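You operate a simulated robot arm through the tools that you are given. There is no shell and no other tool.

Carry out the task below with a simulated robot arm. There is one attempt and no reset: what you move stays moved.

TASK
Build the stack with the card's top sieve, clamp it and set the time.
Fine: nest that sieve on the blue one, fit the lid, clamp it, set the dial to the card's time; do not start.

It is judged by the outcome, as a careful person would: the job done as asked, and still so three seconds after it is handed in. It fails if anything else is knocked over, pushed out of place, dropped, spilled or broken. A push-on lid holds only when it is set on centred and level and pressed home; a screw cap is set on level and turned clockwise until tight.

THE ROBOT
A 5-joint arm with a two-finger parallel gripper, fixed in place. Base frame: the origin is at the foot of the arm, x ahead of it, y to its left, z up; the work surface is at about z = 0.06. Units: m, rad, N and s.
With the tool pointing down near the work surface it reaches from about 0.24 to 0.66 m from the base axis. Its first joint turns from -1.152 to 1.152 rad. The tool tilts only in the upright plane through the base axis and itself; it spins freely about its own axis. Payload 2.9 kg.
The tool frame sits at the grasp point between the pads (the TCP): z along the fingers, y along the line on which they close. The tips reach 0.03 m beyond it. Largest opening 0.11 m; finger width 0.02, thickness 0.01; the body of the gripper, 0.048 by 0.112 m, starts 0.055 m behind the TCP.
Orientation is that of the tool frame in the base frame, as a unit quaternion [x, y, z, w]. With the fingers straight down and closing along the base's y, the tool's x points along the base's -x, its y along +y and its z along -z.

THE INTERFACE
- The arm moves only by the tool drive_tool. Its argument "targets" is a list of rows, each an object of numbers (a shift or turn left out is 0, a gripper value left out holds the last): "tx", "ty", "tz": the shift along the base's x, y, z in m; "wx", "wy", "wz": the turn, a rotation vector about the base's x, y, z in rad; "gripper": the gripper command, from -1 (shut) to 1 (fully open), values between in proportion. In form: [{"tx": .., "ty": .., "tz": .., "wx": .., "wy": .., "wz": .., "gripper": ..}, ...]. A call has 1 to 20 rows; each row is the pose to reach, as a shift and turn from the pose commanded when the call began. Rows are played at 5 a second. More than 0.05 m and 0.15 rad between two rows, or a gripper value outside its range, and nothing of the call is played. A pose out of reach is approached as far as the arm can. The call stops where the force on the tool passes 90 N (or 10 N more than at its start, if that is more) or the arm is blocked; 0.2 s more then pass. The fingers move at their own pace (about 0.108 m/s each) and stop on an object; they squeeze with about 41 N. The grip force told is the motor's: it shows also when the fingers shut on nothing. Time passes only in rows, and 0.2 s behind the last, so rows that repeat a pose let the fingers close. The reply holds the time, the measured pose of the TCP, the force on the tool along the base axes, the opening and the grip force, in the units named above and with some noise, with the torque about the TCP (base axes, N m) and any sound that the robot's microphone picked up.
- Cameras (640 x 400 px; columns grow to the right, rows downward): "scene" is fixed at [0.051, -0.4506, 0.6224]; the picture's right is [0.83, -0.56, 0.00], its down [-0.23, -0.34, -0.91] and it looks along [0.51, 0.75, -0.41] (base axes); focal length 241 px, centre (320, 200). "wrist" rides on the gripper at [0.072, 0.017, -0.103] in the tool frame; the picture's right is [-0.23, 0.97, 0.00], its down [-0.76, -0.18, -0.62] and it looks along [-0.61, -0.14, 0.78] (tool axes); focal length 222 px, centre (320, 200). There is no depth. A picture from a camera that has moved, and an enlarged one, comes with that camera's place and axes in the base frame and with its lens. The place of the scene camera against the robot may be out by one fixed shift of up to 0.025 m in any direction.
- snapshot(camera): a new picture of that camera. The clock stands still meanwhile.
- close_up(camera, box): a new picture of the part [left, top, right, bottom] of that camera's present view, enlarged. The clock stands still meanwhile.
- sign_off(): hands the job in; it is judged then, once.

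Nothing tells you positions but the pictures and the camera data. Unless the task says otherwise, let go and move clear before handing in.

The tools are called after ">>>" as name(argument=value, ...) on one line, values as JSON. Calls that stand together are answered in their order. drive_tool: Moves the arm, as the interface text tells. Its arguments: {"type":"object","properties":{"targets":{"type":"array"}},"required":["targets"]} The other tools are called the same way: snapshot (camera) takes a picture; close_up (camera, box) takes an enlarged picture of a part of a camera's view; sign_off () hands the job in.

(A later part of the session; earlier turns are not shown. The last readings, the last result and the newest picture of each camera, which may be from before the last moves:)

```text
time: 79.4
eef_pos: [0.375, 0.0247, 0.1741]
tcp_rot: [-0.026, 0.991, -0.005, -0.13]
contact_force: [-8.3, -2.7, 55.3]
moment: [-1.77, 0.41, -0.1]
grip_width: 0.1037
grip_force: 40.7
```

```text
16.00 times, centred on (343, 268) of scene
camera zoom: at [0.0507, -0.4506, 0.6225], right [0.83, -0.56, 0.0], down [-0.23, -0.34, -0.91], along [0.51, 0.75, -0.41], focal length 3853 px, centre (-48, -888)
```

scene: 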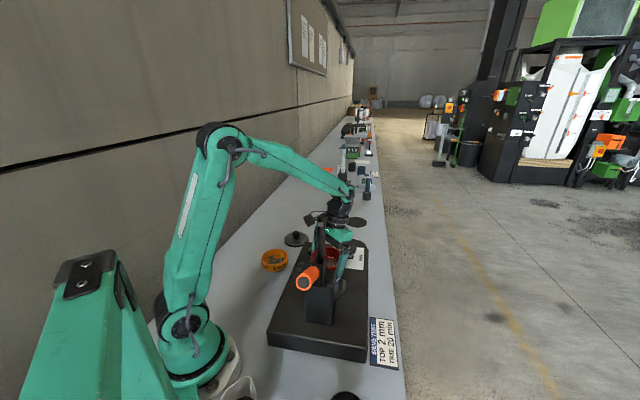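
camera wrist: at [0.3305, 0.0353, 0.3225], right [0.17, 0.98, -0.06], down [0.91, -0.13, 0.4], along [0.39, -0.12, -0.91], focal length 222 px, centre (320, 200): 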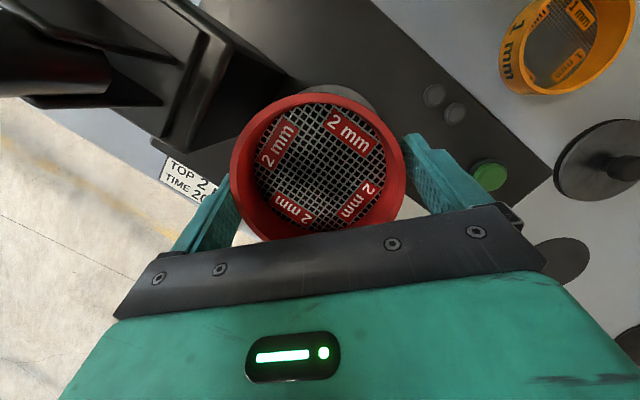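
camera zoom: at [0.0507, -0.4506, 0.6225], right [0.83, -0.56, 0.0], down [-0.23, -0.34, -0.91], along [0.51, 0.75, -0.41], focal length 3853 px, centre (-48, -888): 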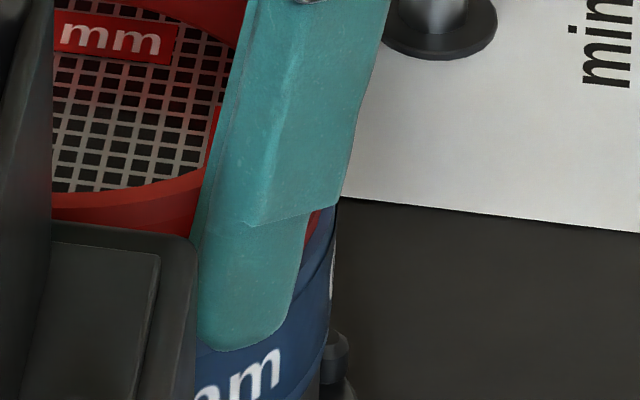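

Now the blue rim shows all round outside red's lower edge, and the load comes from the fingertips resting on the blue rim. The red skirt is already inside. I'll take the pressure off and open the fingers so it settles into its seat.

>>> drive_tool(targets=[{"tz": 0.0015}, {"tz": 0.003}, {"tz": 0.003}])

```text
time: 80.2
eef_pos: [0.3755, 0.0245, 0.1735]
tcp_rot: [-0.026, 0.991, -0.005, -0.129]
contact_force: [-0.2, -4.9, 29.8]
moment: [-1.57, -0.29, -0.07]
grip_width: 0.1037
grip_force: 41.3
```

>>> drive_tool(targets=[{"tz": 0.001}, {"tz": 0.0015}, {"tz": 0.0015}])

```text
time: 81.0
eef_pos: [0.3755, 0.0247, 0.1736]
tcp_rot: [-0.026, 0.991, -0.005, -0.132]
contact_force: [3.0, 0.6, 6.3]
moment: [-0.37, -0.17, 0.14]
grip_width: 0.1039
grip_force: 41.1
```

>>> drive_tool(targets=[{"gripper": 0.93}, {"gripper": 1.0}, {"gripper": 1.0}, {"gripper": 1.0}])

>>> close_up(camera="wrist", box=[220, 70, 420, 240])

>>> close_up(camera="scene", box=[310, 240, 360, 280])

```text
time: 82.0
eef_pos: [0.3748, 0.0242, 0.1744]
tcp_rot: [-0.027, 0.991, -0.005, -0.13]
contact_force: [1.0, -0.6, 0.8]
moment: [-0.02, 0.03, 0.05]
grip_width: 0.11
grip_force: 0.0
```

```text
2.35 times, centred on (320, 155) of wrist
camera zoom: at [0.3307, 0.0388, 0.2937], right [0.17, 0.98, -0.06], down [0.91, -0.13, 0.4], along [0.39, -0.12, -0.91], focal length 523 px, centre (320, 306)
```

zoom: 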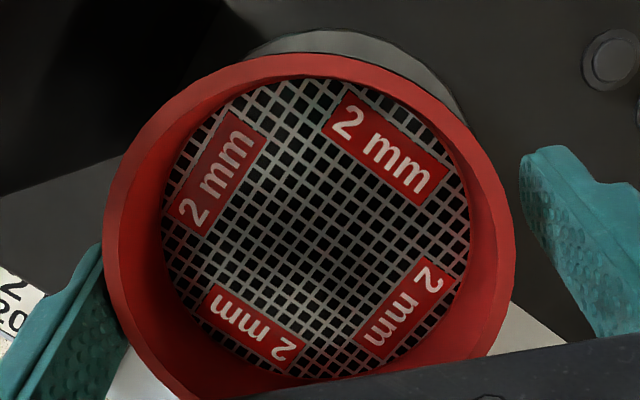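

```text
10.00 times, centred on (335, 260) of scene
camera zoom: at [0.051, -0.4506, 0.6224], right [0.83, -0.56, 0.0], down [-0.23, -0.34, -0.91], along [0.51, 0.75, -0.41], focal length 2408 px, centre (170, -400)
```

zoom: 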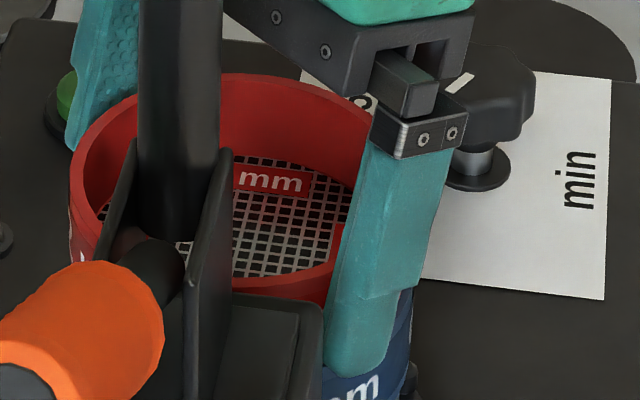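

Released. I'll centre the fingers around the sieve and rise straight up.

>>> drive_tool(targets=[{"ty": -0.0015, "gripper": 1}, {"ty": -0.003}, {"ty": -0.003, "tz": 0.005}, {"ty": -0.003, "tz": 0.012}, {"ty": -0.003, "tz": 0.02}, {"ty": -0.003, "tz": 0.03}, {"ty": -0.003, "tz": 0.03}])

>>> snapshot(camera="wrist")

>>> close_up(camera="scene", box=[310, 240, 360, 280])

```text
time: 83.6
eef_pos: [0.3754, 0.0215, 0.2052]
tcp_rot: [-0.026, 0.991, -0.005, -0.13]
contact_force: [1.1, 0.6, -0.6]
moment: [0.01, 0.02, 0.03]
grip_width: 0.1102
grip_force: 0.1
```

```text
taken
camera wrist: at [0.3306, 0.0359, 0.3239], right [0.17, 0.98, -0.06], down [0.91, -0.13, 0.4], along [0.39, -0.12, -0.91], focal length 222 px, centre (320, 200)
```

wrist: 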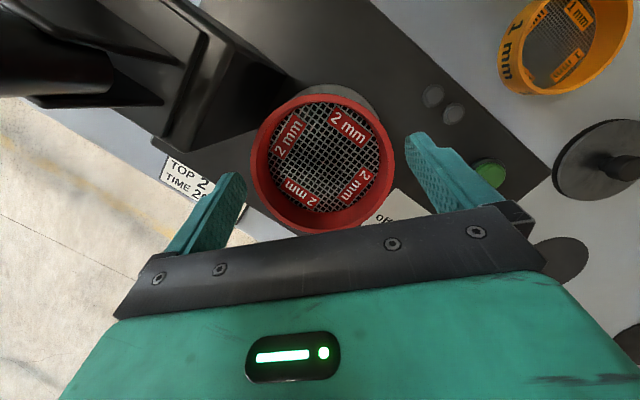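

```text
10.00 times, centred on (335, 260) of scene
camera zoom: at [0.051, -0.4506, 0.6224], right [0.83, -0.56, 0.0], down [-0.23, -0.34, -0.91], along [0.51, 0.75, -0.41], focal length 2408 px, centre (170, -400)
```

zoom: 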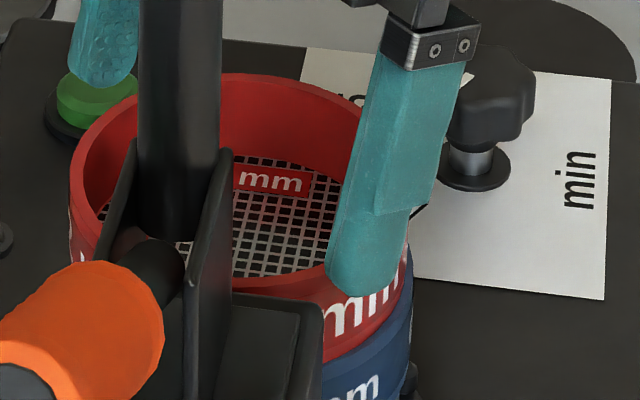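

>>> drive_tool(targets=[{"tz": 0.02, "tx": 0.02}, {"tz": 0.03, "tx": 0.06}, {"tz": 0.04, "tx": 0.1}, {"tz": 0.05, "tx": 0.14}, {"tz": 0.05, "tx": 0.14}])

>>> snapshot(camera="wrist")

>>> close_up(camera="scene", box=[305, 235, 365, 285])

```text
time: 84.8
eef_pos: [0.5154, 0.0217, 0.257]
tcp_rot: [-0.026, 0.991, -0.002, -0.131]
contact_force: [0.6, -0.2, -0.4]
moment: [0.01, 0.01, 0.0]
grip_width: 0.1098
grip_force: 0.0
```

```text
taken
camera wrist: at [0.4705, 0.0362, 0.3753], right [0.17, 0.98, -0.06], down [0.91, -0.13, 0.4], along [0.39, -0.12, -0.91], focal length 222 px, centre (320, 200)
```

wrist: 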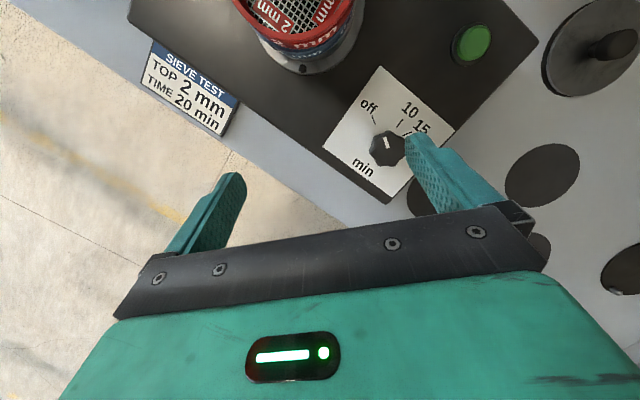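

```text
8.00 times, centred on (335, 260) of scene
camera zoom: at [0.051, -0.4506, 0.6224], right [0.83, -0.56, 0.0], down [-0.23, -0.34, -0.91], along [0.51, 0.75, -0.41], focal length 1927 px, centre (200, -280)
```

zoom: 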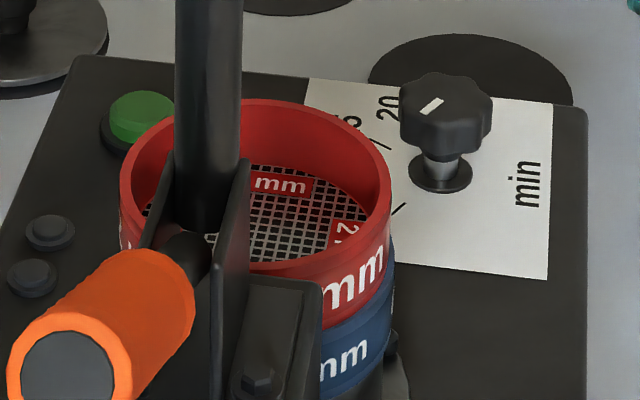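

>>> close_up(camera="scene", box=[330, 245, 355, 275])

>>> close_up(camera="scene", box=[305, 245, 330, 275])

>>> close_up(camera="wrist", box=[210, 0, 390, 100])

```text
13.33 times, centred on (342, 260) of scene
camera zoom: at [0.051, -0.4506, 0.6224], right [0.83, -0.56, 0.0], down [-0.23, -0.34, -0.91], along [0.51, 0.75, -0.41], focal length 3211 px, centre (20, -600)
```

zoom: 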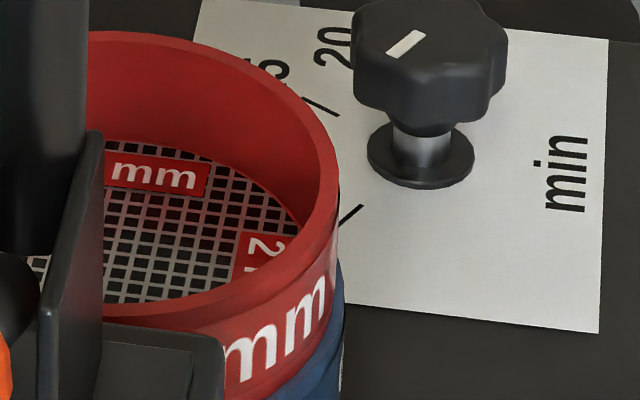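

```text
13.33 times, centred on (318, 260) of scene
camera zoom: at [0.051, -0.4506, 0.6224], right [0.83, -0.56, 0.0], down [-0.23, -0.34, -0.91], along [0.51, 0.75, -0.41], focal length 3211 px, centre (353, -600)
```

zoom: 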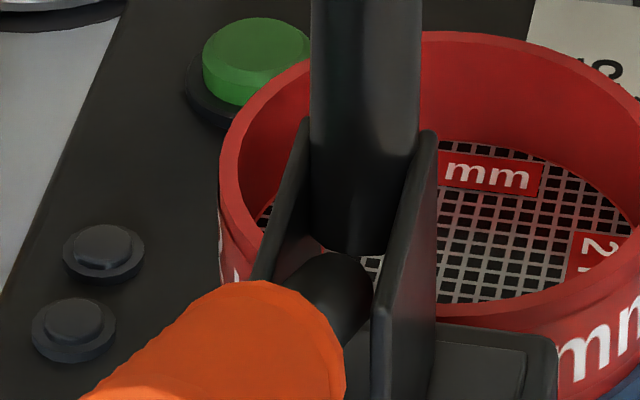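

```text
3.56 times, centred on (300, 50) of wrist
camera zoom: at [0.4705, 0.0362, 0.3753], right [0.17, 0.98, -0.06], down [0.91, -0.13, 0.4], along [0.39, -0.12, -0.91], focal length 790 px, centre (391, 733)
```

zoom: 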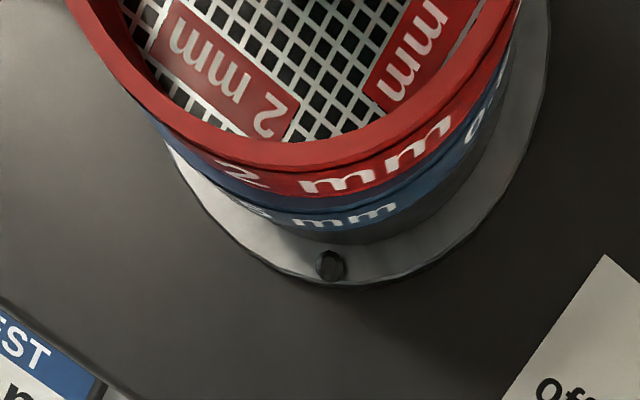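

The stack looks concentric and seated. Next is the lid, at about (0.462, 0.381): I'll untilt the tool and swing over to it.

>>> drive_tool(targets=[{"wx": 0.0069, "wy": -0.131}, {"wx": 0.0137, "wy": -0.2617}, {"wx": 0.0137, "wy": -0.2617}])

>>> drive_tool(targets=[{"tx": 0.0064, "ty": 0.0379, "tz": -0.006, "wz": 0.0707}, {"tx": 0.0098, "ty": 0.077, "tz": -0.012, "wz": 0.1414}, {"tx": 0.0103, "ty": 0.1168, "tz": -0.018, "wz": 0.2121}, {"tx": 0.0077, "ty": 0.1572, "tz": -0.024, "wz": 0.2828}, {"tx": 0.0019, "ty": 0.1979, "tz": -0.03, "wz": 0.3535}, {"tx": -0.007, "ty": 0.2387, "tz": -0.036, "wz": 0.4242}, {"tx": -0.0192, "ty": 0.2793, "tz": -0.042, "wz": 0.4949}, {"tx": -0.0346, "ty": 0.3195, "tz": -0.048, "wz": 0.5656}, {"tx": -0.053, "ty": 0.3592, "tz": -0.054, "wz": 0.6366}, {"tx": -0.053, "ty": 0.3592, "tz": -0.054, "wz": 0.6366}])

>>> snapshot(camera="wrist")

>>> close_up(camera="scene", box=[270, 215, 360, 285])

```text
time: 85.6
eef_pos: [0.5138, 0.0225, 0.2555]
tcp_rot: [-0.027, 1.0, 0.0, 0.0]
contact_force: [0.2, -0.2, 0.9]
moment: [-0.02, 0.0, -0.02]
grip_width: 0.1102
grip_force: 0.0
```

```text
time: 87.8
eef_pos: [0.4608, 0.3825, 0.2013]
tcp_rot: [-0.338, 0.941, 0.0, 0.0]
contact_force: [1.1, 0.0, -0.3]
moment: [0.02, 0.02, -0.01]
grip_width: 0.1101
grip_force: 0.0
```

```text
taken
camera wrist: at [0.3937, 0.3488, 0.3054], right [-0.44, 0.9, 0.0], down [0.7, 0.35, 0.62], along [0.56, 0.28, -0.78], focal length 222 px, centre (320, 200)
```

wrist: 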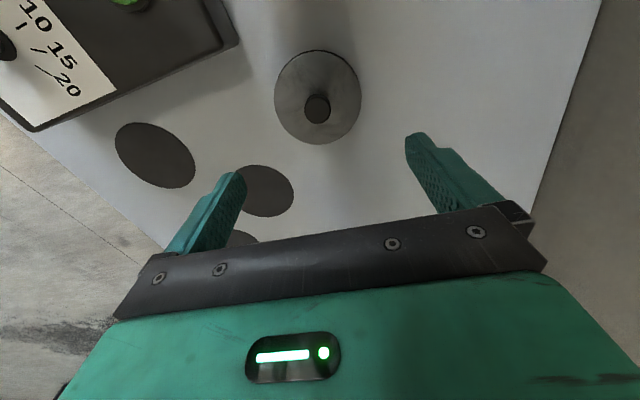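

```text
5.71 times, centred on (315, 250) of scene
camera zoom: at [0.051, -0.4506, 0.6224], right [0.83, -0.56, 0.0], down [-0.23, -0.34, -0.91], along [0.51, 0.75, -0.41], focal length 1376 px, centre (349, -86)
```

zoom: 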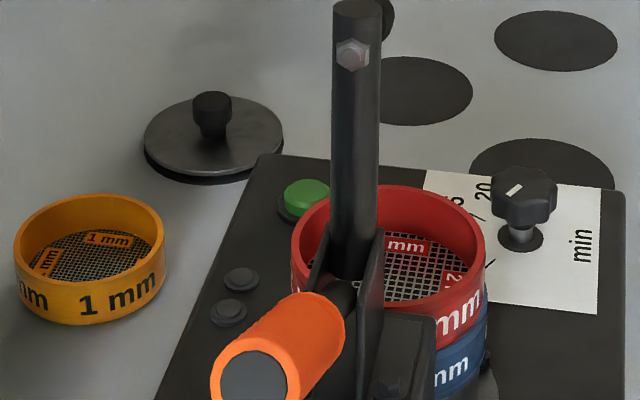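

>>> close_up(camera="wrist", box=[250, 30, 390, 160])

>>> close_up(camera="scene", box=[280, 222, 320, 252])

```text
3.08 times, centred on (320, 95) of wrist
camera zoom: at [0.3937, 0.3488, 0.3054], right [-0.44, 0.9, 0.0], down [0.7, 0.35, 0.62], along [0.56, 0.28, -0.78], focal length 684 px, centre (320, 523)
```

zoom: 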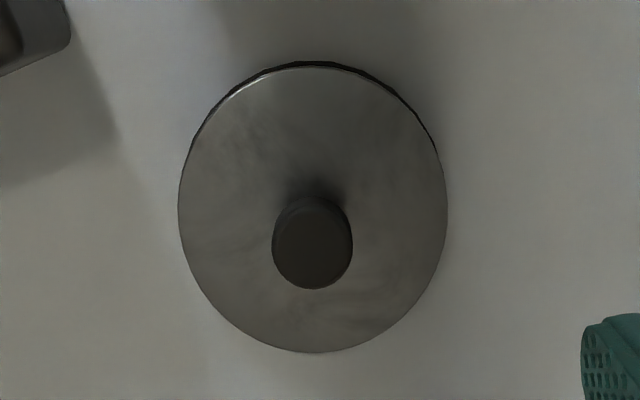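

```text
13.33 times, centred on (300, 237) of scene
camera zoom: at [0.051, -0.4506, 0.6224], right [0.83, -0.56, 0.0], down [-0.23, -0.34, -0.91], along [0.51, 0.75, -0.41], focal length 3211 px, centre (587, -293)
```

zoom: 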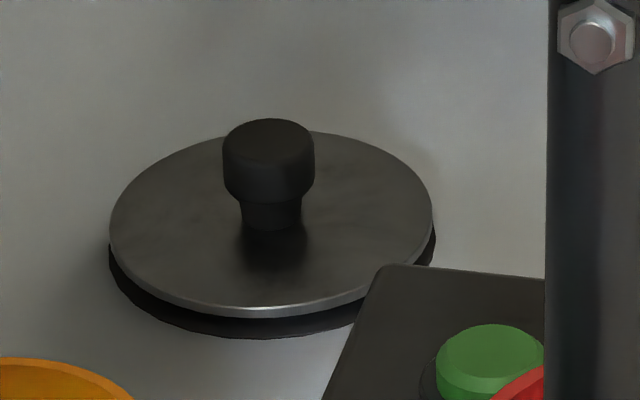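

Lid centre is (0.461, 0.379); its knob has a wider head at about z = 0.027–0.049. I'll narrow the fingers, centre over the knob and descend.

>>> drive_tool(targets=[{"tx": 0.0, "ty": -0.0039, "tz": -0.03, "gripper": 0.1}, {"tx": 0.0, "ty": -0.0039, "tz": -0.06, "gripper": 0.0}, {"tx": 0.0, "ty": -0.0039, "tz": -0.09, "gripper": 0.0}, {"tx": 0.0, "ty": -0.0039, "tz": -0.11, "gripper": 0.0}, {"tx": 0.0, "ty": -0.0039, "tz": -0.11, "gripper": 0.0}])

>>> snapshot(camera="wrist")

>>> close_up(camera="scene", box=[270, 210, 330, 255])

```text
time: 89.0
eef_pos: [0.4624, 0.3772, 0.09]
tcp_rot: [-0.338, 0.941, 0.0, 0.0]
contact_force: [-0.6, 0.2, 0.6]
moment: [0.01, -0.03, -0.02]
grip_width: 0.0549
grip_force: 0.1
```

```text
taken
camera wrist: at [0.3949, 0.3436, 0.1948], right [-0.44, 0.9, 0.0], down [0.7, 0.35, 0.62], along [0.56, 0.28, -0.78], focal length 222 px, centre (320, 200)
```

wrist: 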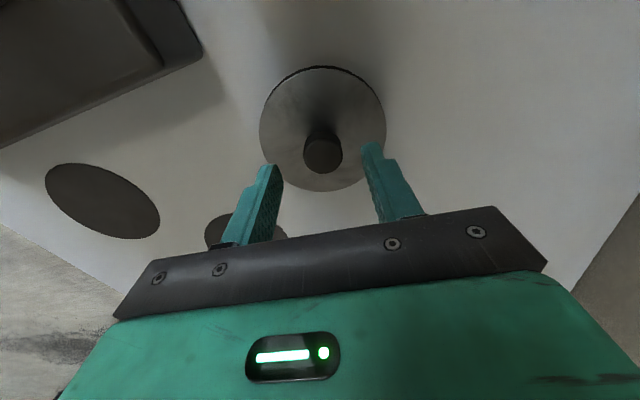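

```text
8.89 times, centred on (300, 232) of scene
camera zoom: at [0.051, -0.4506, 0.6224], right [0.83, -0.56, 0.0], down [-0.23, -0.34, -0.91], along [0.51, 0.75, -0.41], focal length 2141 px, centre (498, -89)
```

zoom: 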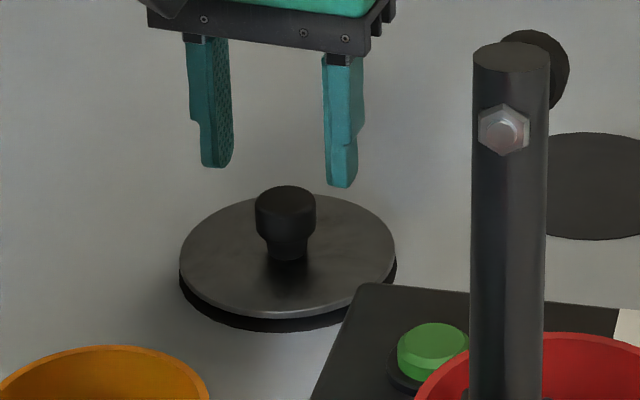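

>>> drive_tool(targets=[{"tx": -0.0008, "ty": 0.0017, "tz": -0.01}, {"tx": -0.0008, "ty": 0.0017, "tz": -0.02}, {"tx": -0.0008, "ty": 0.0017, "tz": -0.028}, {"tx": -0.0008, "ty": 0.0017, "tz": -0.032}, {"tx": -0.0008, "ty": 0.0017, "tz": -0.032}])

>>> close_up(camera="wrist", box=[220, 60, 440, 230])

>>> close_up(camera="scene", box=[280, 220, 325, 255])

```text
time: 90.2
eef_pos: [0.4605, 0.3798, 0.0596]
tcp_rot: [-0.339, 0.941, 0.0, 0.0]
contact_force: [0.0, -0.6, 0.8]
moment: [0.01, 0.0, 0.01]
grip_width: 0.0551
grip_force: 0.0
```

```text
2.35 times, centred on (330, 145) of wrist
camera zoom: at [0.3937, 0.345, 0.1623], right [-0.44, 0.9, 0.0], down [0.7, 0.35, 0.62], along [0.56, 0.28, -0.78], focal length 523 px, centre (296, 329)
```

zoom: 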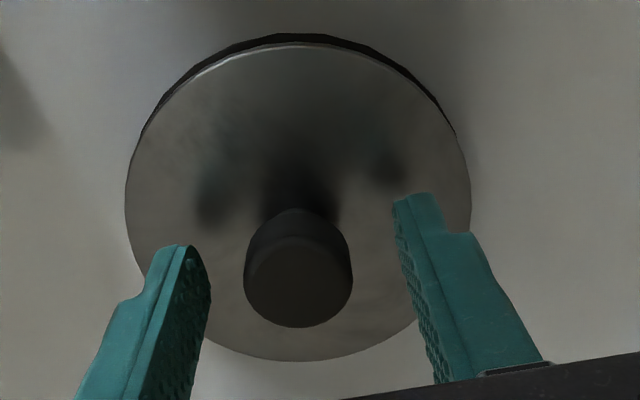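

```text
11.43 times, centred on (302, 238) of scene
camera zoom: at [0.051, -0.4506, 0.6224], right [0.83, -0.56, 0.0], down [-0.23, -0.34, -0.91], along [0.51, 0.75, -0.41], focal length 2752 px, centre (520, -229)
```

zoom: 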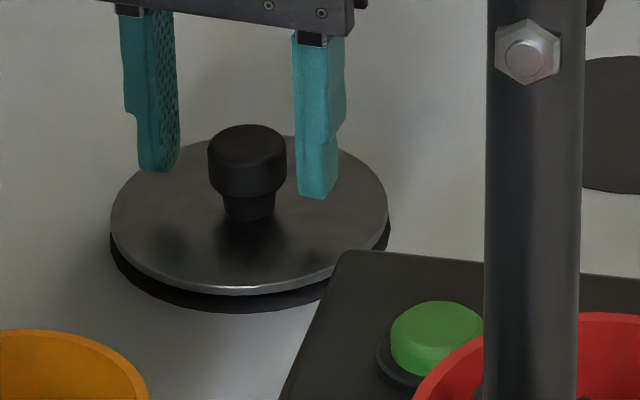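

>>> drive_tool(targets=[{"gripper": -0.3}, {"gripper": -1}, {"gripper": -1}, {"gripper": -1}, {"gripper": -1}])

>>> close_up(camera="wrist", box=[220, 60, 440, 230])

>>> close_up(camera="scene", box=[280, 220, 325, 255])

```text
time: 91.4
eef_pos: [0.4603, 0.3781, 0.0586]
tcp_rot: [-0.338, 0.941, 0.0, 0.0]
contact_force: [0.4, 0.4, -0.9]
moment: [0.02, 0.02, 0.0]
grip_width: 0.0292
grip_force: 41.2
```

```text
2.35 times, centred on (330, 145) of wrist
camera zoom: at [0.3937, 0.3451, 0.1625], right [-0.44, 0.9, 0.0], down [0.7, 0.35, 0.62], along [0.56, 0.28, -0.78], focal length 523 px, centre (296, 329)
```

zoom: 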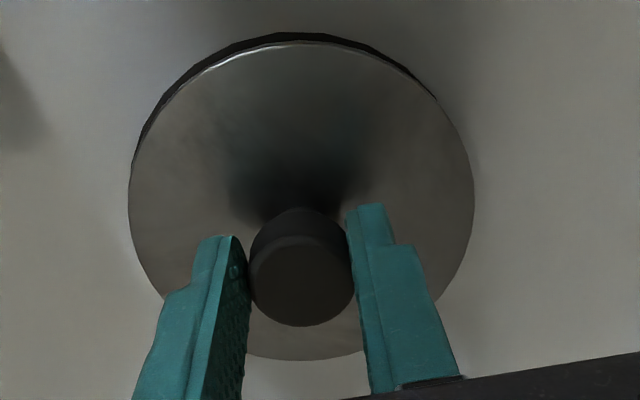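

```text
11.43 times, centred on (302, 238) of scene
camera zoom: at [0.051, -0.4506, 0.6224], right [0.83, -0.56, 0.0], down [-0.23, -0.34, -0.91], along [0.51, 0.75, -0.41], focal length 2752 px, centre (520, -229)
```

zoom: 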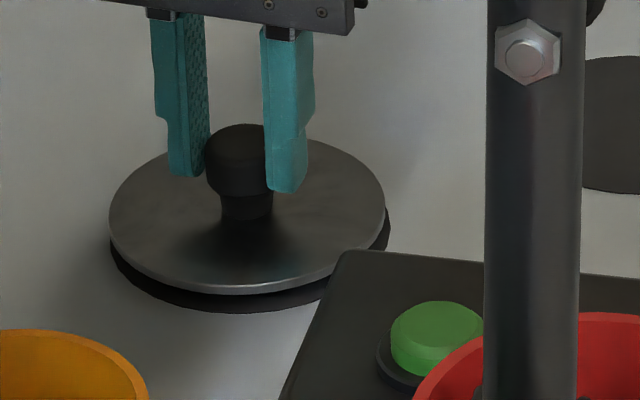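

Knob held. Lift and check the lid hangs level.

>>> drive_tool(targets=[{"tz": 0.01, "gripper": -1}, {"tz": 0.025}, {"tz": 0.045}, {"tz": 0.07}, {"tz": 0.07}])

>>> snapshot(camera="wrist")

>>> close_up(camera="scene", box=[275, 205, 330, 250])

```text
time: 92.6
eef_pos: [0.4606, 0.3781, 0.1297]
tcp_rot: [-0.338, 0.941, -0.001, 0.001]
contact_force: [-0.3, 0.2, -1.1]
moment: [0.03, 0.01, -0.01]
grip_width: 0.0292
grip_force: 40.4
```

```text
taken
camera wrist: at [0.3943, 0.3449, 0.2331], right [-0.44, 0.9, 0.0], down [0.7, 0.35, 0.62], along [0.56, 0.28, -0.78], focal length 222 px, centre (320, 200)
```

wrist: 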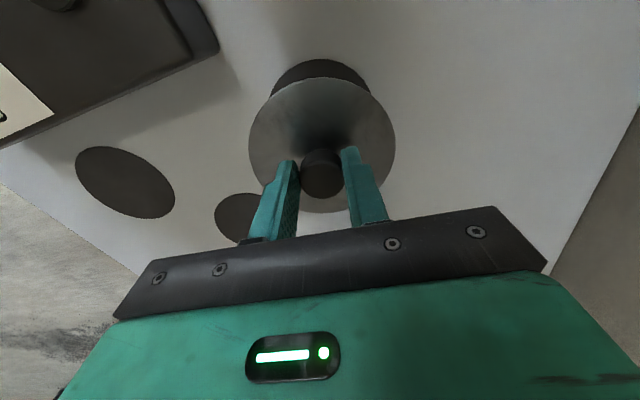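

```text
8.89 times, centred on (302, 228) of scene
camera zoom: at [0.051, -0.4506, 0.6224], right [0.83, -0.56, 0.0], down [-0.23, -0.34, -0.91], along [0.51, 0.75, -0.41], focal length 2141 px, centre (476, -44)
```

zoom: 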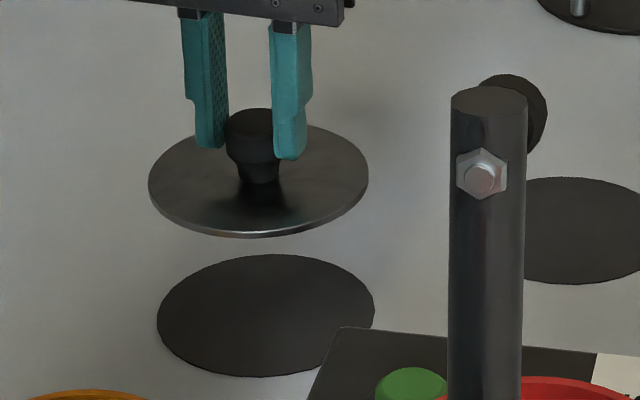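

The lid is held level, but a straight tool at the stack would put the gripper body within about 1 cm of the clamp foot. I'll set the lid back down, tip the tool 15° in place as I did for the sieve, and re-grip.

>>> drive_tool(targets=[{"tz": -0.03}, {"tz": -0.05}, {"tz": -0.062}, {"tz": -0.068}, {"tz": -0.07}, {"tz": -0.07}, {"tz": -0.07, "gripper": -0.2}, {"tz": -0.07, "gripper": 0.0}, {"tz": -0.07, "gripper": 0.0}])

```text
time: 94.6
eef_pos: [0.4602, 0.3783, 0.06]
tcp_rot: [-0.338, 0.941, 0.0, 0.0]
contact_force: [1.0, -0.7, 0.7]
moment: [0.01, 0.04, 0.01]
grip_width: 0.0549
grip_force: 0.0
```

>>> drive_tool(targets=[{"wx": -0.0832, "wy": 0.1011, "tx": 0.002, "ty": 0.0017}, {"wx": -0.1664, "wy": 0.2023, "tx": 0.0042, "ty": 0.0035}, {"wx": -0.1664, "wy": 0.2023, "tx": 0.0042, "ty": 0.0035}, {"wx": -0.1664, "wy": 0.2023, "tx": 0.0042, "ty": 0.0035}])

>>> close_up(camera="wrist", box=[220, 60, 440, 230])

>>> close_up(camera="scene", box=[275, 215, 330, 255])

```text
time: 95.6
eef_pos: [0.464, 0.3813, 0.0588]
tcp_rot: [-0.335, 0.933, -0.044, -0.123]
contact_force: [-0.1, 0.4, 0.5]
moment: [-0.01, 0.0, 0.0]
grip_width: 0.0551
grip_force: 0.1
```

```text
2.35 times, centred on (330, 145) of wrist
camera zoom: at [0.4207, 0.3664, 0.1783], right [-0.45, 0.89, -0.06], down [0.81, 0.43, 0.4], along [0.39, 0.13, -0.91], focal length 523 px, centre (296, 329)
```

zoom: 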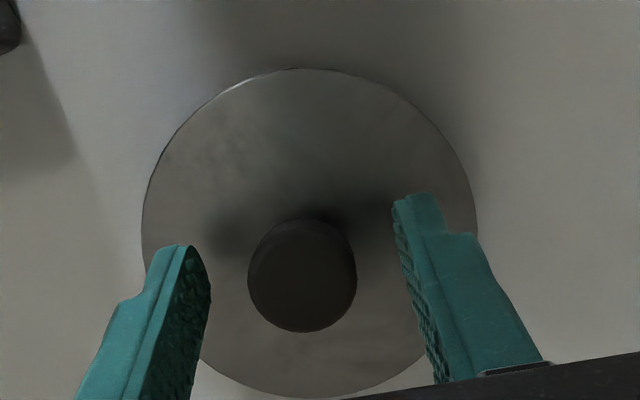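

```text
10.00 times, centred on (302, 235) of scene
camera zoom: at [0.051, -0.4506, 0.6224], right [0.83, -0.56, 0.0], down [-0.23, -0.34, -0.91], along [0.51, 0.75, -0.41], focal length 2408 px, centre (495, -150)
```

zoom: 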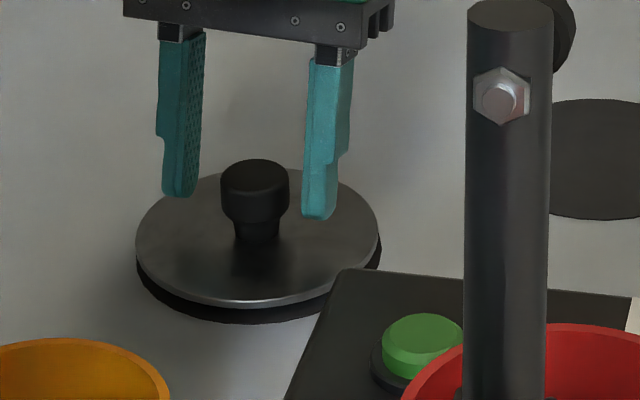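

>>> drive_tool(targets=[{"gripper": -0.3}, {"gripper": -1}, {"gripper": -1}, {"gripper": -1}, {"gripper": -1}])

>>> drive_tool(targets=[{"tz": 0.01, "gripper": -1}, {"tz": 0.025}, {"tz": 0.045}, {"tz": 0.07}, {"tz": 0.07}])

>>> close_up(camera="wrist", box=[220, 60, 440, 230])

>>> close_up(camera="scene", box=[275, 205, 330, 250])

```text
time: 96.8
eef_pos: [0.4655, 0.3826, 0.0604]
tcp_rot: [-0.336, 0.933, -0.044, -0.122]
contact_force: [0.0, 0.1, -0.4]
moment: [0.03, 0.02, -0.01]
grip_width: 0.0293
grip_force: 40.8
```

```text
time: 98.0
eef_pos: [0.4638, 0.3822, 0.1301]
tcp_rot: [-0.335, 0.933, -0.044, -0.123]
contact_force: [-0.2, -0.4, -0.6]
moment: [-0.02, 0.0, 0.0]
grip_width: 0.0293
grip_force: 41.1
```

```text
2.35 times, centred on (330, 145) of wrist
camera zoom: at [0.4207, 0.3667, 0.2489], right [-0.45, 0.89, -0.06], down [0.81, 0.43, 0.4], along [0.39, 0.14, -0.91], focal length 523 px, centre (296, 329)
```

zoom: 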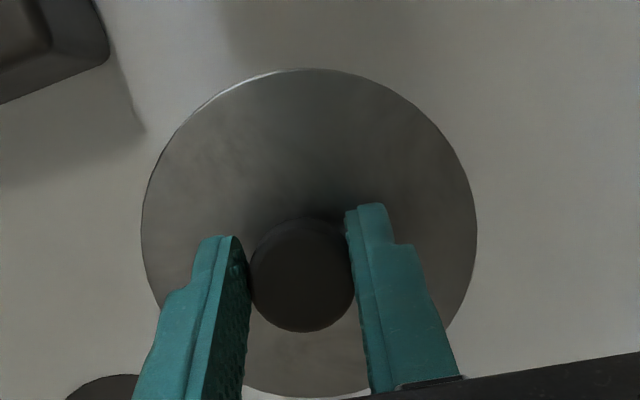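

```text
8.89 times, centred on (302, 228) of scene
camera zoom: at [0.051, -0.4506, 0.6224], right [0.83, -0.56, 0.0], down [-0.23, -0.34, -0.91], along [0.51, 0.75, -0.41], focal length 2141 px, centre (476, -44)
```

zoom: 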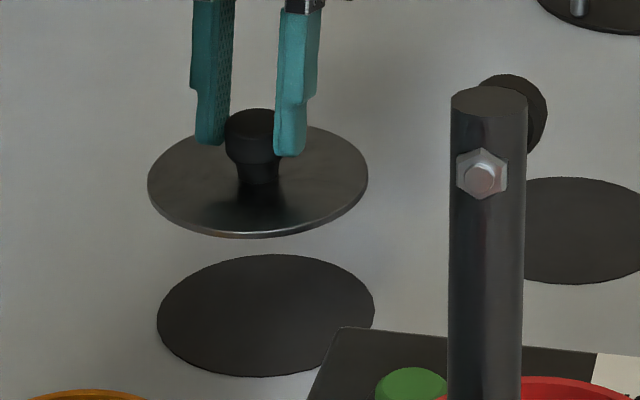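

Lid held level and nearly centred on the tool. I'll swing it round to the stack's bearing, staying outside and above the rim.

>>> drive_tool(targets=[{"tx": 0.0166, "ty": -0.0401, "tz": 0.02, "wz": -0.0707}, {"tx": 0.03, "ty": -0.0807, "tz": 0.04, "wz": -0.1414}, {"tx": 0.0401, "ty": -0.1213, "tz": 0.06, "wz": -0.2121}, {"tx": 0.0469, "ty": -0.1619, "tz": 0.08, "wz": -0.2828}, {"tx": 0.0506, "ty": -0.2022, "tz": 0.1, "wz": -0.3535}, {"tx": 0.0512, "ty": -0.2418, "tz": 0.12, "wz": -0.4242}, {"tx": 0.0488, "ty": -0.2806, "tz": 0.12, "wz": -0.4949}, {"tx": 0.0436, "ty": -0.3184, "tz": 0.12, "wz": -0.5656}, {"tx": 0.0355, "ty": -0.3552, "tz": 0.12, "wz": -0.6365}, {"tx": 0.0355, "ty": -0.3552, "tz": 0.12, "wz": -0.6365}])

>>> snapshot(camera="wrist")

>>> close_up(camera="scene", box=[290, 170, 410, 280])

```text
time: 100.2
eef_pos: [0.5003, 0.0265, 0.2493]
tcp_rot: [-0.026, 0.991, -0.004, -0.13]
contact_force: [0.2, -0.2, -0.8]
moment: [0.01, 0.01, -0.02]
grip_width: 0.0292
grip_force: 41.2
```

```text
taken
camera wrist: at [0.4555, 0.0404, 0.3682], right [0.17, 0.98, -0.06], down [0.91, -0.13, 0.4], along [0.39, -0.12, -0.91], focal length 222 px, centre (320, 200)
```

wrist: 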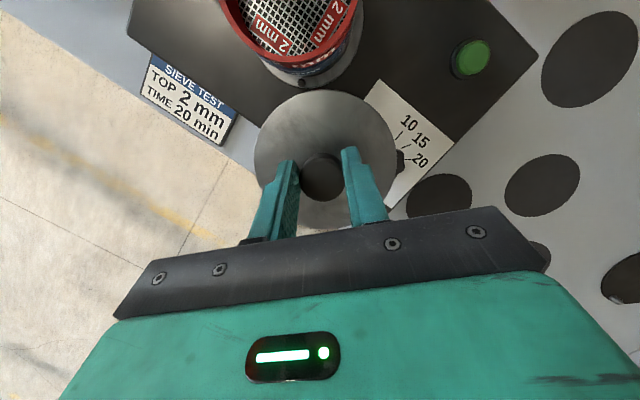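

```text
3.64 times, centred on (350, 225) of scene
camera zoom: at [0.051, -0.4506, 0.6224], right [0.83, -0.56, 0.0], down [-0.23, -0.34, -0.91], along [0.51, 0.75, -0.41], focal length 876 px, centre (211, 109)
```

zoom: 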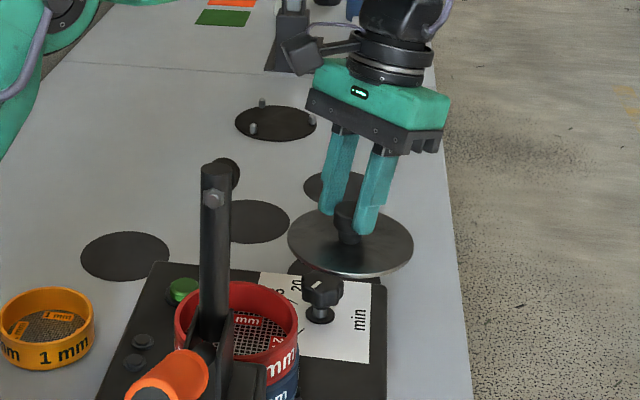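

>>> drive_tool(targets=[{"tx": -0.03, "ty": -0.0016}, {"tx": -0.055, "ty": -0.003}, {"tx": -0.055, "ty": -0.003}])

>>> snapshot(camera="wrist")

>>> close_up(camera="wrist", box=[220, 0, 420, 130])

>>> close_up(camera="wrist", box=[220, 80, 420, 220])

```text
time: 101.0
eef_pos: [0.4444, 0.0237, 0.2493]
tcp_rot: [-0.027, 0.991, -0.004, -0.13]
contact_force: [-0.4, 0.0, -1.4]
moment: [0.03, -0.01, -0.01]
grip_width: 0.0293
grip_force: 40.8
```

```text
taken
camera wrist: at [0.4004, 0.0378, 0.368], right [0.17, 0.98, -0.06], down [0.91, -0.13, 0.4], along [0.39, -0.12, -0.91], focal length 222 px, centre (320, 200)
```

wrist: 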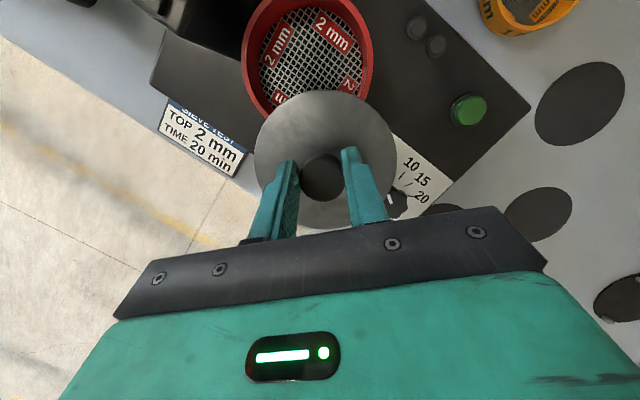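

```text
3.08 times, centred on (320, 65) of wrist
camera zoom: at [0.4004, 0.0378, 0.368], right [0.17, 0.98, -0.06], down [0.91, -0.13, 0.4], along [0.39, -0.12, -0.91], focal length 684 px, centre (320, 615)
```

zoom: 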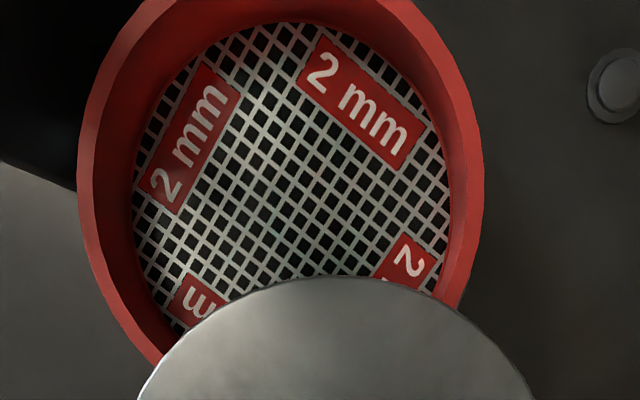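

```text
2.86 times, centred on (320, 150) of wrist
camera zoom: at [0.4004, 0.0378, 0.368], right [0.17, 0.98, -0.06], down [0.91, -0.13, 0.4], along [0.39, -0.12, -0.91], focal length 635 px, centre (320, 343)
```

zoom: 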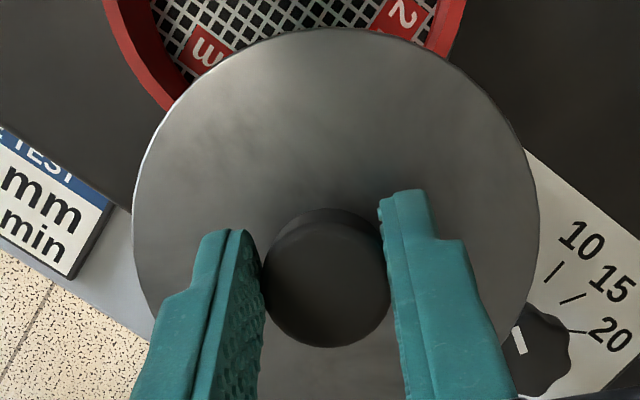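

I'll bring the lid over the stack with about 2 cm of clearance, then compare the lid and sieve edges in the fixed camera to fine-align.

>>> drive_tool(targets=[{"tx": -0.03, "ty": -0.0013, "tz": -0.001}, {"tx": -0.055, "ty": -0.0023, "tz": -0.002}, {"tx": -0.0699, "ty": -0.0029, "tz": -0.004}, {"tx": -0.0699, "ty": -0.0029, "tz": -0.004}, {"tx": -0.0699, "ty": -0.0029, "tz": -0.004}])

>>> snapshot(camera="wrist")

>>> close_up(camera="scene", box=[300, 215, 360, 275])

```text
time: 102.2
eef_pos: [0.3742, 0.0203, 0.2467]
tcp_rot: [-0.026, 0.991, -0.003, -0.131]
contact_force: [-0.5, 0.0, -0.7]
moment: [-0.01, -0.01, 0.02]
grip_width: 0.0293
grip_force: 41.1
```

```text
taken
camera wrist: at [0.3309, 0.0342, 0.3645], right [0.17, 0.98, -0.06], down [0.91, -0.13, 0.4], along [0.39, -0.12, -0.91], focal length 222 px, centre (320, 200)
```

wrist: 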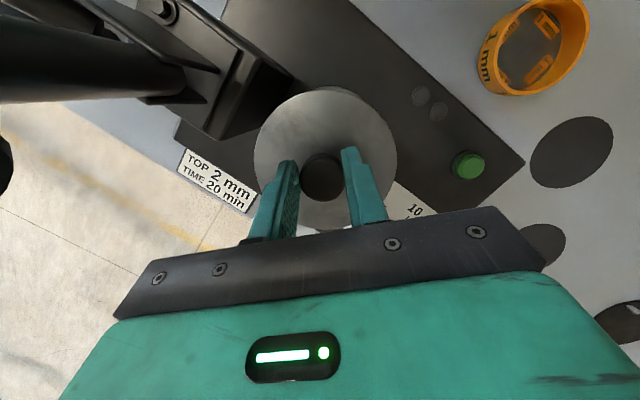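

```text
6.67 times, centred on (330, 245) of scene
camera zoom: at [0.051, -0.4506, 0.6224], right [0.83, -0.56, 0.0], down [-0.23, -0.34, -0.91], along [0.51, 0.75, -0.41], focal length 1606 px, centre (253, -100)
```

zoom: 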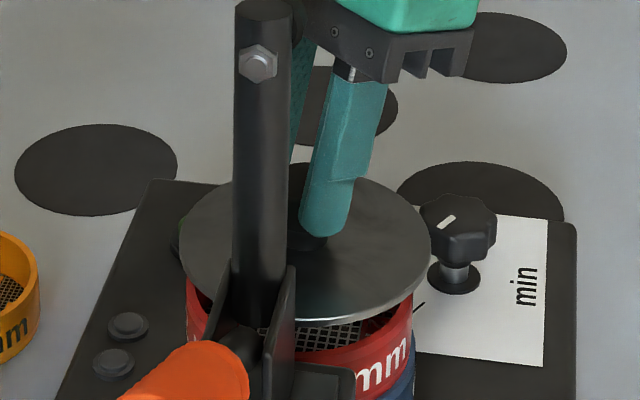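

Scene and wrist views both say the lid is about 2 mm too far in +x. I'll shift −1.8 mm and lower gradually.

>>> drive_tool(targets=[{"tx": -0.0018, "tz": -0.006}, {"tx": -0.0018, "tz": -0.012}, {"tx": -0.0018, "tz": -0.015}, {"tx": -0.0018, "tz": -0.015}])

>>> close_up(camera="scene", box=[300, 225, 360, 275])

```text
time: 103.2
eef_pos: [0.3734, 0.0202, 0.2297]
tcp_rot: [-0.026, 0.991, -0.003, -0.13]
contact_force: [0.2, -0.8, -1.2]
moment: [0.0, -0.01, 0.02]
grip_width: 0.0292
grip_force: 41.1
```

```text
8.00 times, centred on (330, 250) of scene
camera zoom: at [0.051, -0.4506, 0.6224], right [0.83, -0.56, 0.0], down [-0.23, -0.34, -0.91], along [0.51, 0.75, -0.41], focal length 1927 px, centre (240, -200)
```

zoom: 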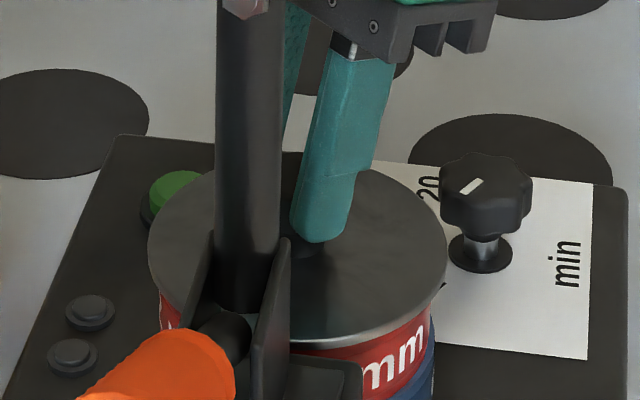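

Lid and sieve edges now coincide in the scene view. Lowering in small steps.

>>> drive_tool(targets=[{"tz": -0.002}, {"tz": -0.004}, {"tz": -0.006}, {"tz": -0.008}, {"tz": -0.008}])

>>> close_up(camera="scene", box=[300, 225, 360, 275])

```text
time: 104.4
eef_pos: [0.3752, 0.0211, 0.2256]
tcp_rot: [-0.026, 0.991, -0.003, -0.128]
contact_force: [-9.3, 1.7, 51.0]
moment: [0.02, 0.08, -0.14]
grip_width: 0.029
grip_force: 40.1
```

```text
8.00 times, centred on (330, 250) of scene
camera zoom: at [0.0507, -0.4506, 0.6224], right [0.83, -0.56, 0.0], down [-0.23, -0.34, -0.91], along [0.51, 0.75, -0.41], focal length 1927 px, centre (240, -200)
```

zoom: 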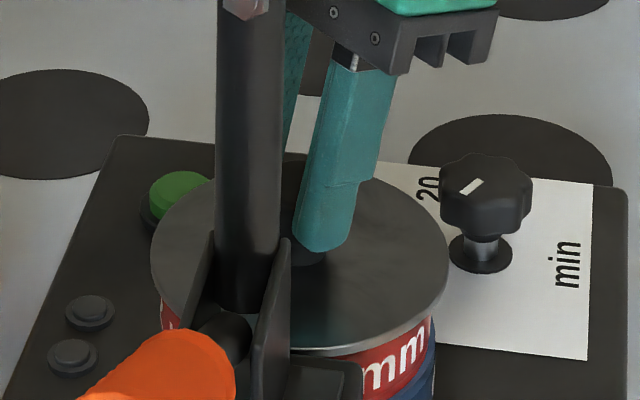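

Even contact at TCP z = 0.2256, so the lid is on the rim and centred but not pressed home. I'll press a little harder while still guiding it.

>>> drive_tool(targets=[{"tz": -0.001}, {"tz": -0.002}, {"tz": -0.003}, {"tz": -0.003}])

>>> close_up(camera="scene", box=[300, 225, 360, 275])

>>> close_up(camera="wrist", box=[220, 60, 440, 230])

```text
time: 105.4
eef_pos: [0.3758, 0.0203, 0.2234]
tcp_rot: [-0.027, 0.992, -0.004, -0.126]
contact_force: [-4.7, -2.5, 52.5]
moment: [-0.05, 0.0, -0.17]
grip_width: 0.0291
grip_force: 41.0
```

```text
8.00 times, centred on (330, 250) of scene
camera zoom: at [0.0507, -0.4506, 0.6224], right [0.83, -0.56, 0.0], down [-0.23, -0.34, -0.91], along [0.51, 0.75, -0.41], focal length 1927 px, centre (240, -200)
```

zoom: 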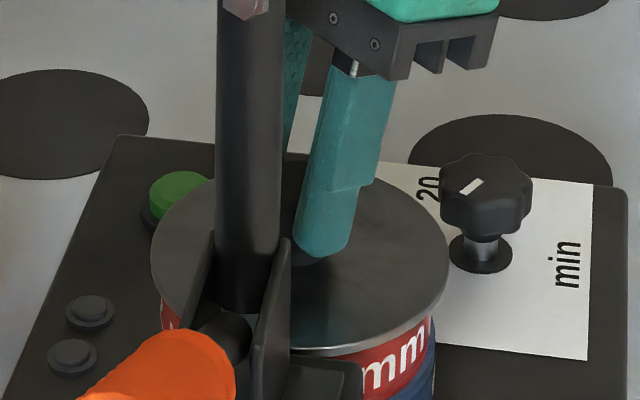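

```text
2.35 times, centred on (330, 145) of wrist
camera zoom: at [0.3298, 0.0349, 0.3415], right [0.17, 0.98, -0.06], down [0.9, -0.13, 0.41], along [0.4, -0.12, -0.91], focal length 523 px, centre (296, 329)
```

zoom: 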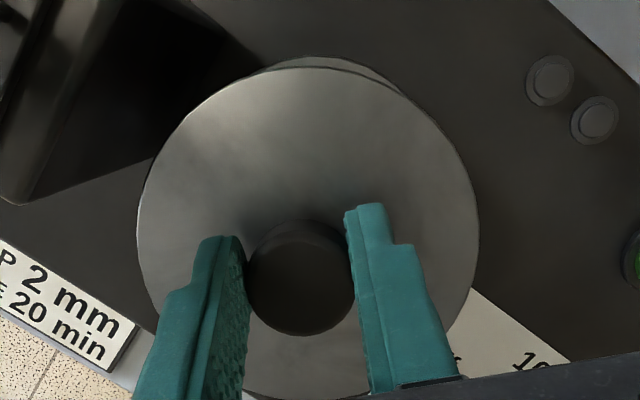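

The fingers slipped down the knob at about 52 N while the lid stayed put. I'll release, rise, close the fingers and press straight down on top of the knob.

>>> drive_tool(targets=[{"tz": 0.002}, {"tz": 0.003, "gripper": -0.2}, {"tz": 0.003, "gripper": 0.0}, {"tz": 0.003, "gripper": 0.0}, {"tz": 0.02}, {"tz": 0.035}, {"tz": 0.045}, {"tz": 0.045}])

>>> snapshot(camera="wrist")

>>> close_up(camera="scene", box=[300, 225, 360, 275])

```text
time: 107.2
eef_pos: [0.3742, 0.0203, 0.2635]
tcp_rot: [-0.026, 0.991, -0.003, -0.131]
contact_force: [0.8, 0.0, 0.6]
moment: [-0.04, 0.03, 0.01]
grip_width: 0.0549
grip_force: 0.1
```

```text
taken
camera wrist: at [0.3297, 0.0349, 0.3831], right [0.17, 0.98, -0.06], down [0.91, -0.13, 0.4], along [0.39, -0.12, -0.91], focal length 222 px, centre (320, 200)
```

wrist: 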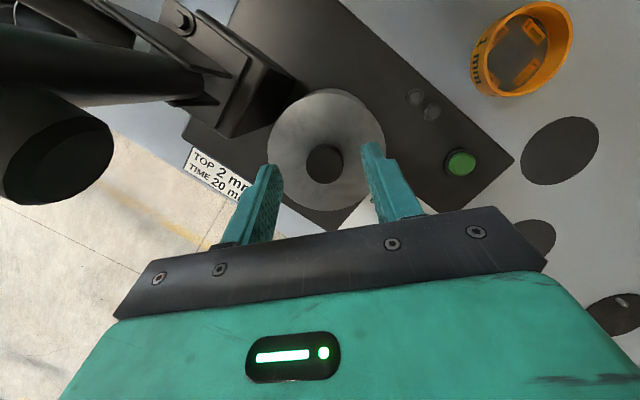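

```text
8.00 times, centred on (330, 250) of scene
camera zoom: at [0.051, -0.4506, 0.6224], right [0.83, -0.56, 0.0], down [-0.23, -0.34, -0.91], along [0.51, 0.75, -0.41], focal length 1927 px, centre (240, -200)
```

zoom: 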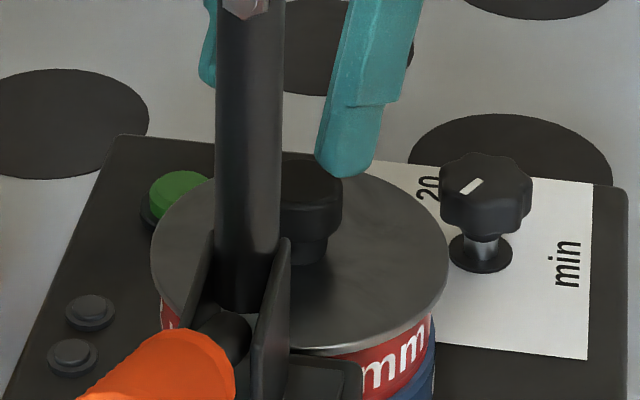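

>>> drive_tool(targets=[{"gripper": -1}, {"gripper": -1}, {"gripper": -1}, {"tz": -0.004, "gripper": -1}, {"tz": -0.008, "gripper": -1}, {"tz": -0.008, "gripper": -1}])

>>> close_up(camera="wrist", box=[220, 60, 440, 230])

>>> close_up(camera="scene", box=[300, 225, 360, 275])

```text
time: 108.6
eef_pos: [0.3744, 0.0215, 0.255]
tcp_rot: [-0.026, 0.991, -0.003, -0.131]
contact_force: [-0.6, -0.2, -0.1]
moment: [0.02, 0.01, 0.02]
grip_width: 0.0001
grip_force: 37.9
```

```text
2.35 times, centred on (330, 145) of wrist
camera zoom: at [0.3296, 0.0347, 0.3746], right [0.17, 0.98, -0.06], down [0.91, -0.13, 0.4], along [0.39, -0.12, -0.91], focal length 523 px, centre (296, 329)
```

zoom: 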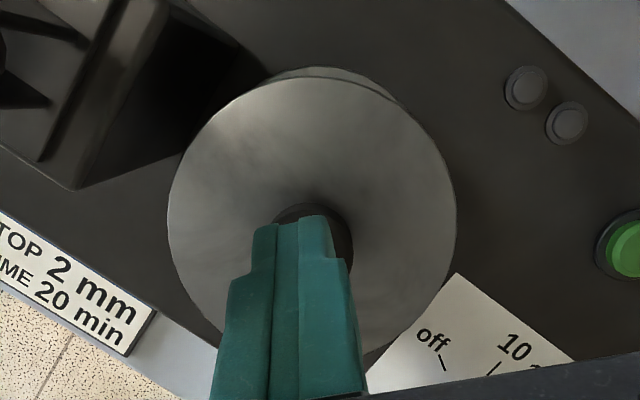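

```text
8.00 times, centred on (330, 250) of scene
camera zoom: at [0.051, -0.4506, 0.6224], right [0.83, -0.56, 0.0], down [-0.23, -0.34, -0.91], along [0.51, 0.75, -0.41], focal length 1927 px, centre (240, -200)
```

zoom: 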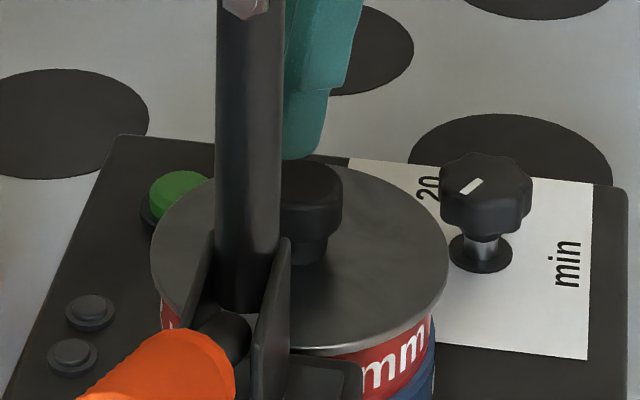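

>>> drive_tool(targets=[{"tz": -0.002}, {"tz": -0.004}, {"tz": -0.006}, {"tz": -0.008}, {"tz": -0.009}, {"tz": -0.009}])

>>> close_up(camera="scene", box=[300, 225, 360, 275])

```text
time: 110.0
eef_pos: [0.3744, 0.0203, 0.2466]
tcp_rot: [-0.027, 0.991, -0.003, -0.13]
contact_force: [0.1, -0.1, -0.4]
moment: [0.02, -0.04, -0.02]
grip_width: 0.0
grip_force: 37.8
```

```text
8.00 times, centred on (330, 250) of scene
camera zoom: at [0.051, -0.4506, 0.6224], right [0.83, -0.56, 0.0], down [-0.23, -0.34, -0.91], along [0.51, 0.75, -0.41], focal length 1927 px, centre (240, -200)
```

zoom: 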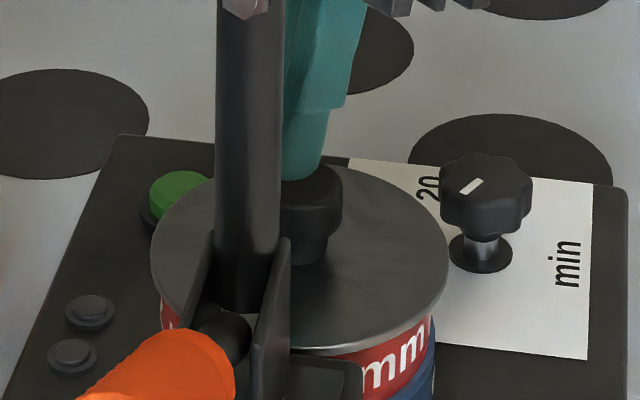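

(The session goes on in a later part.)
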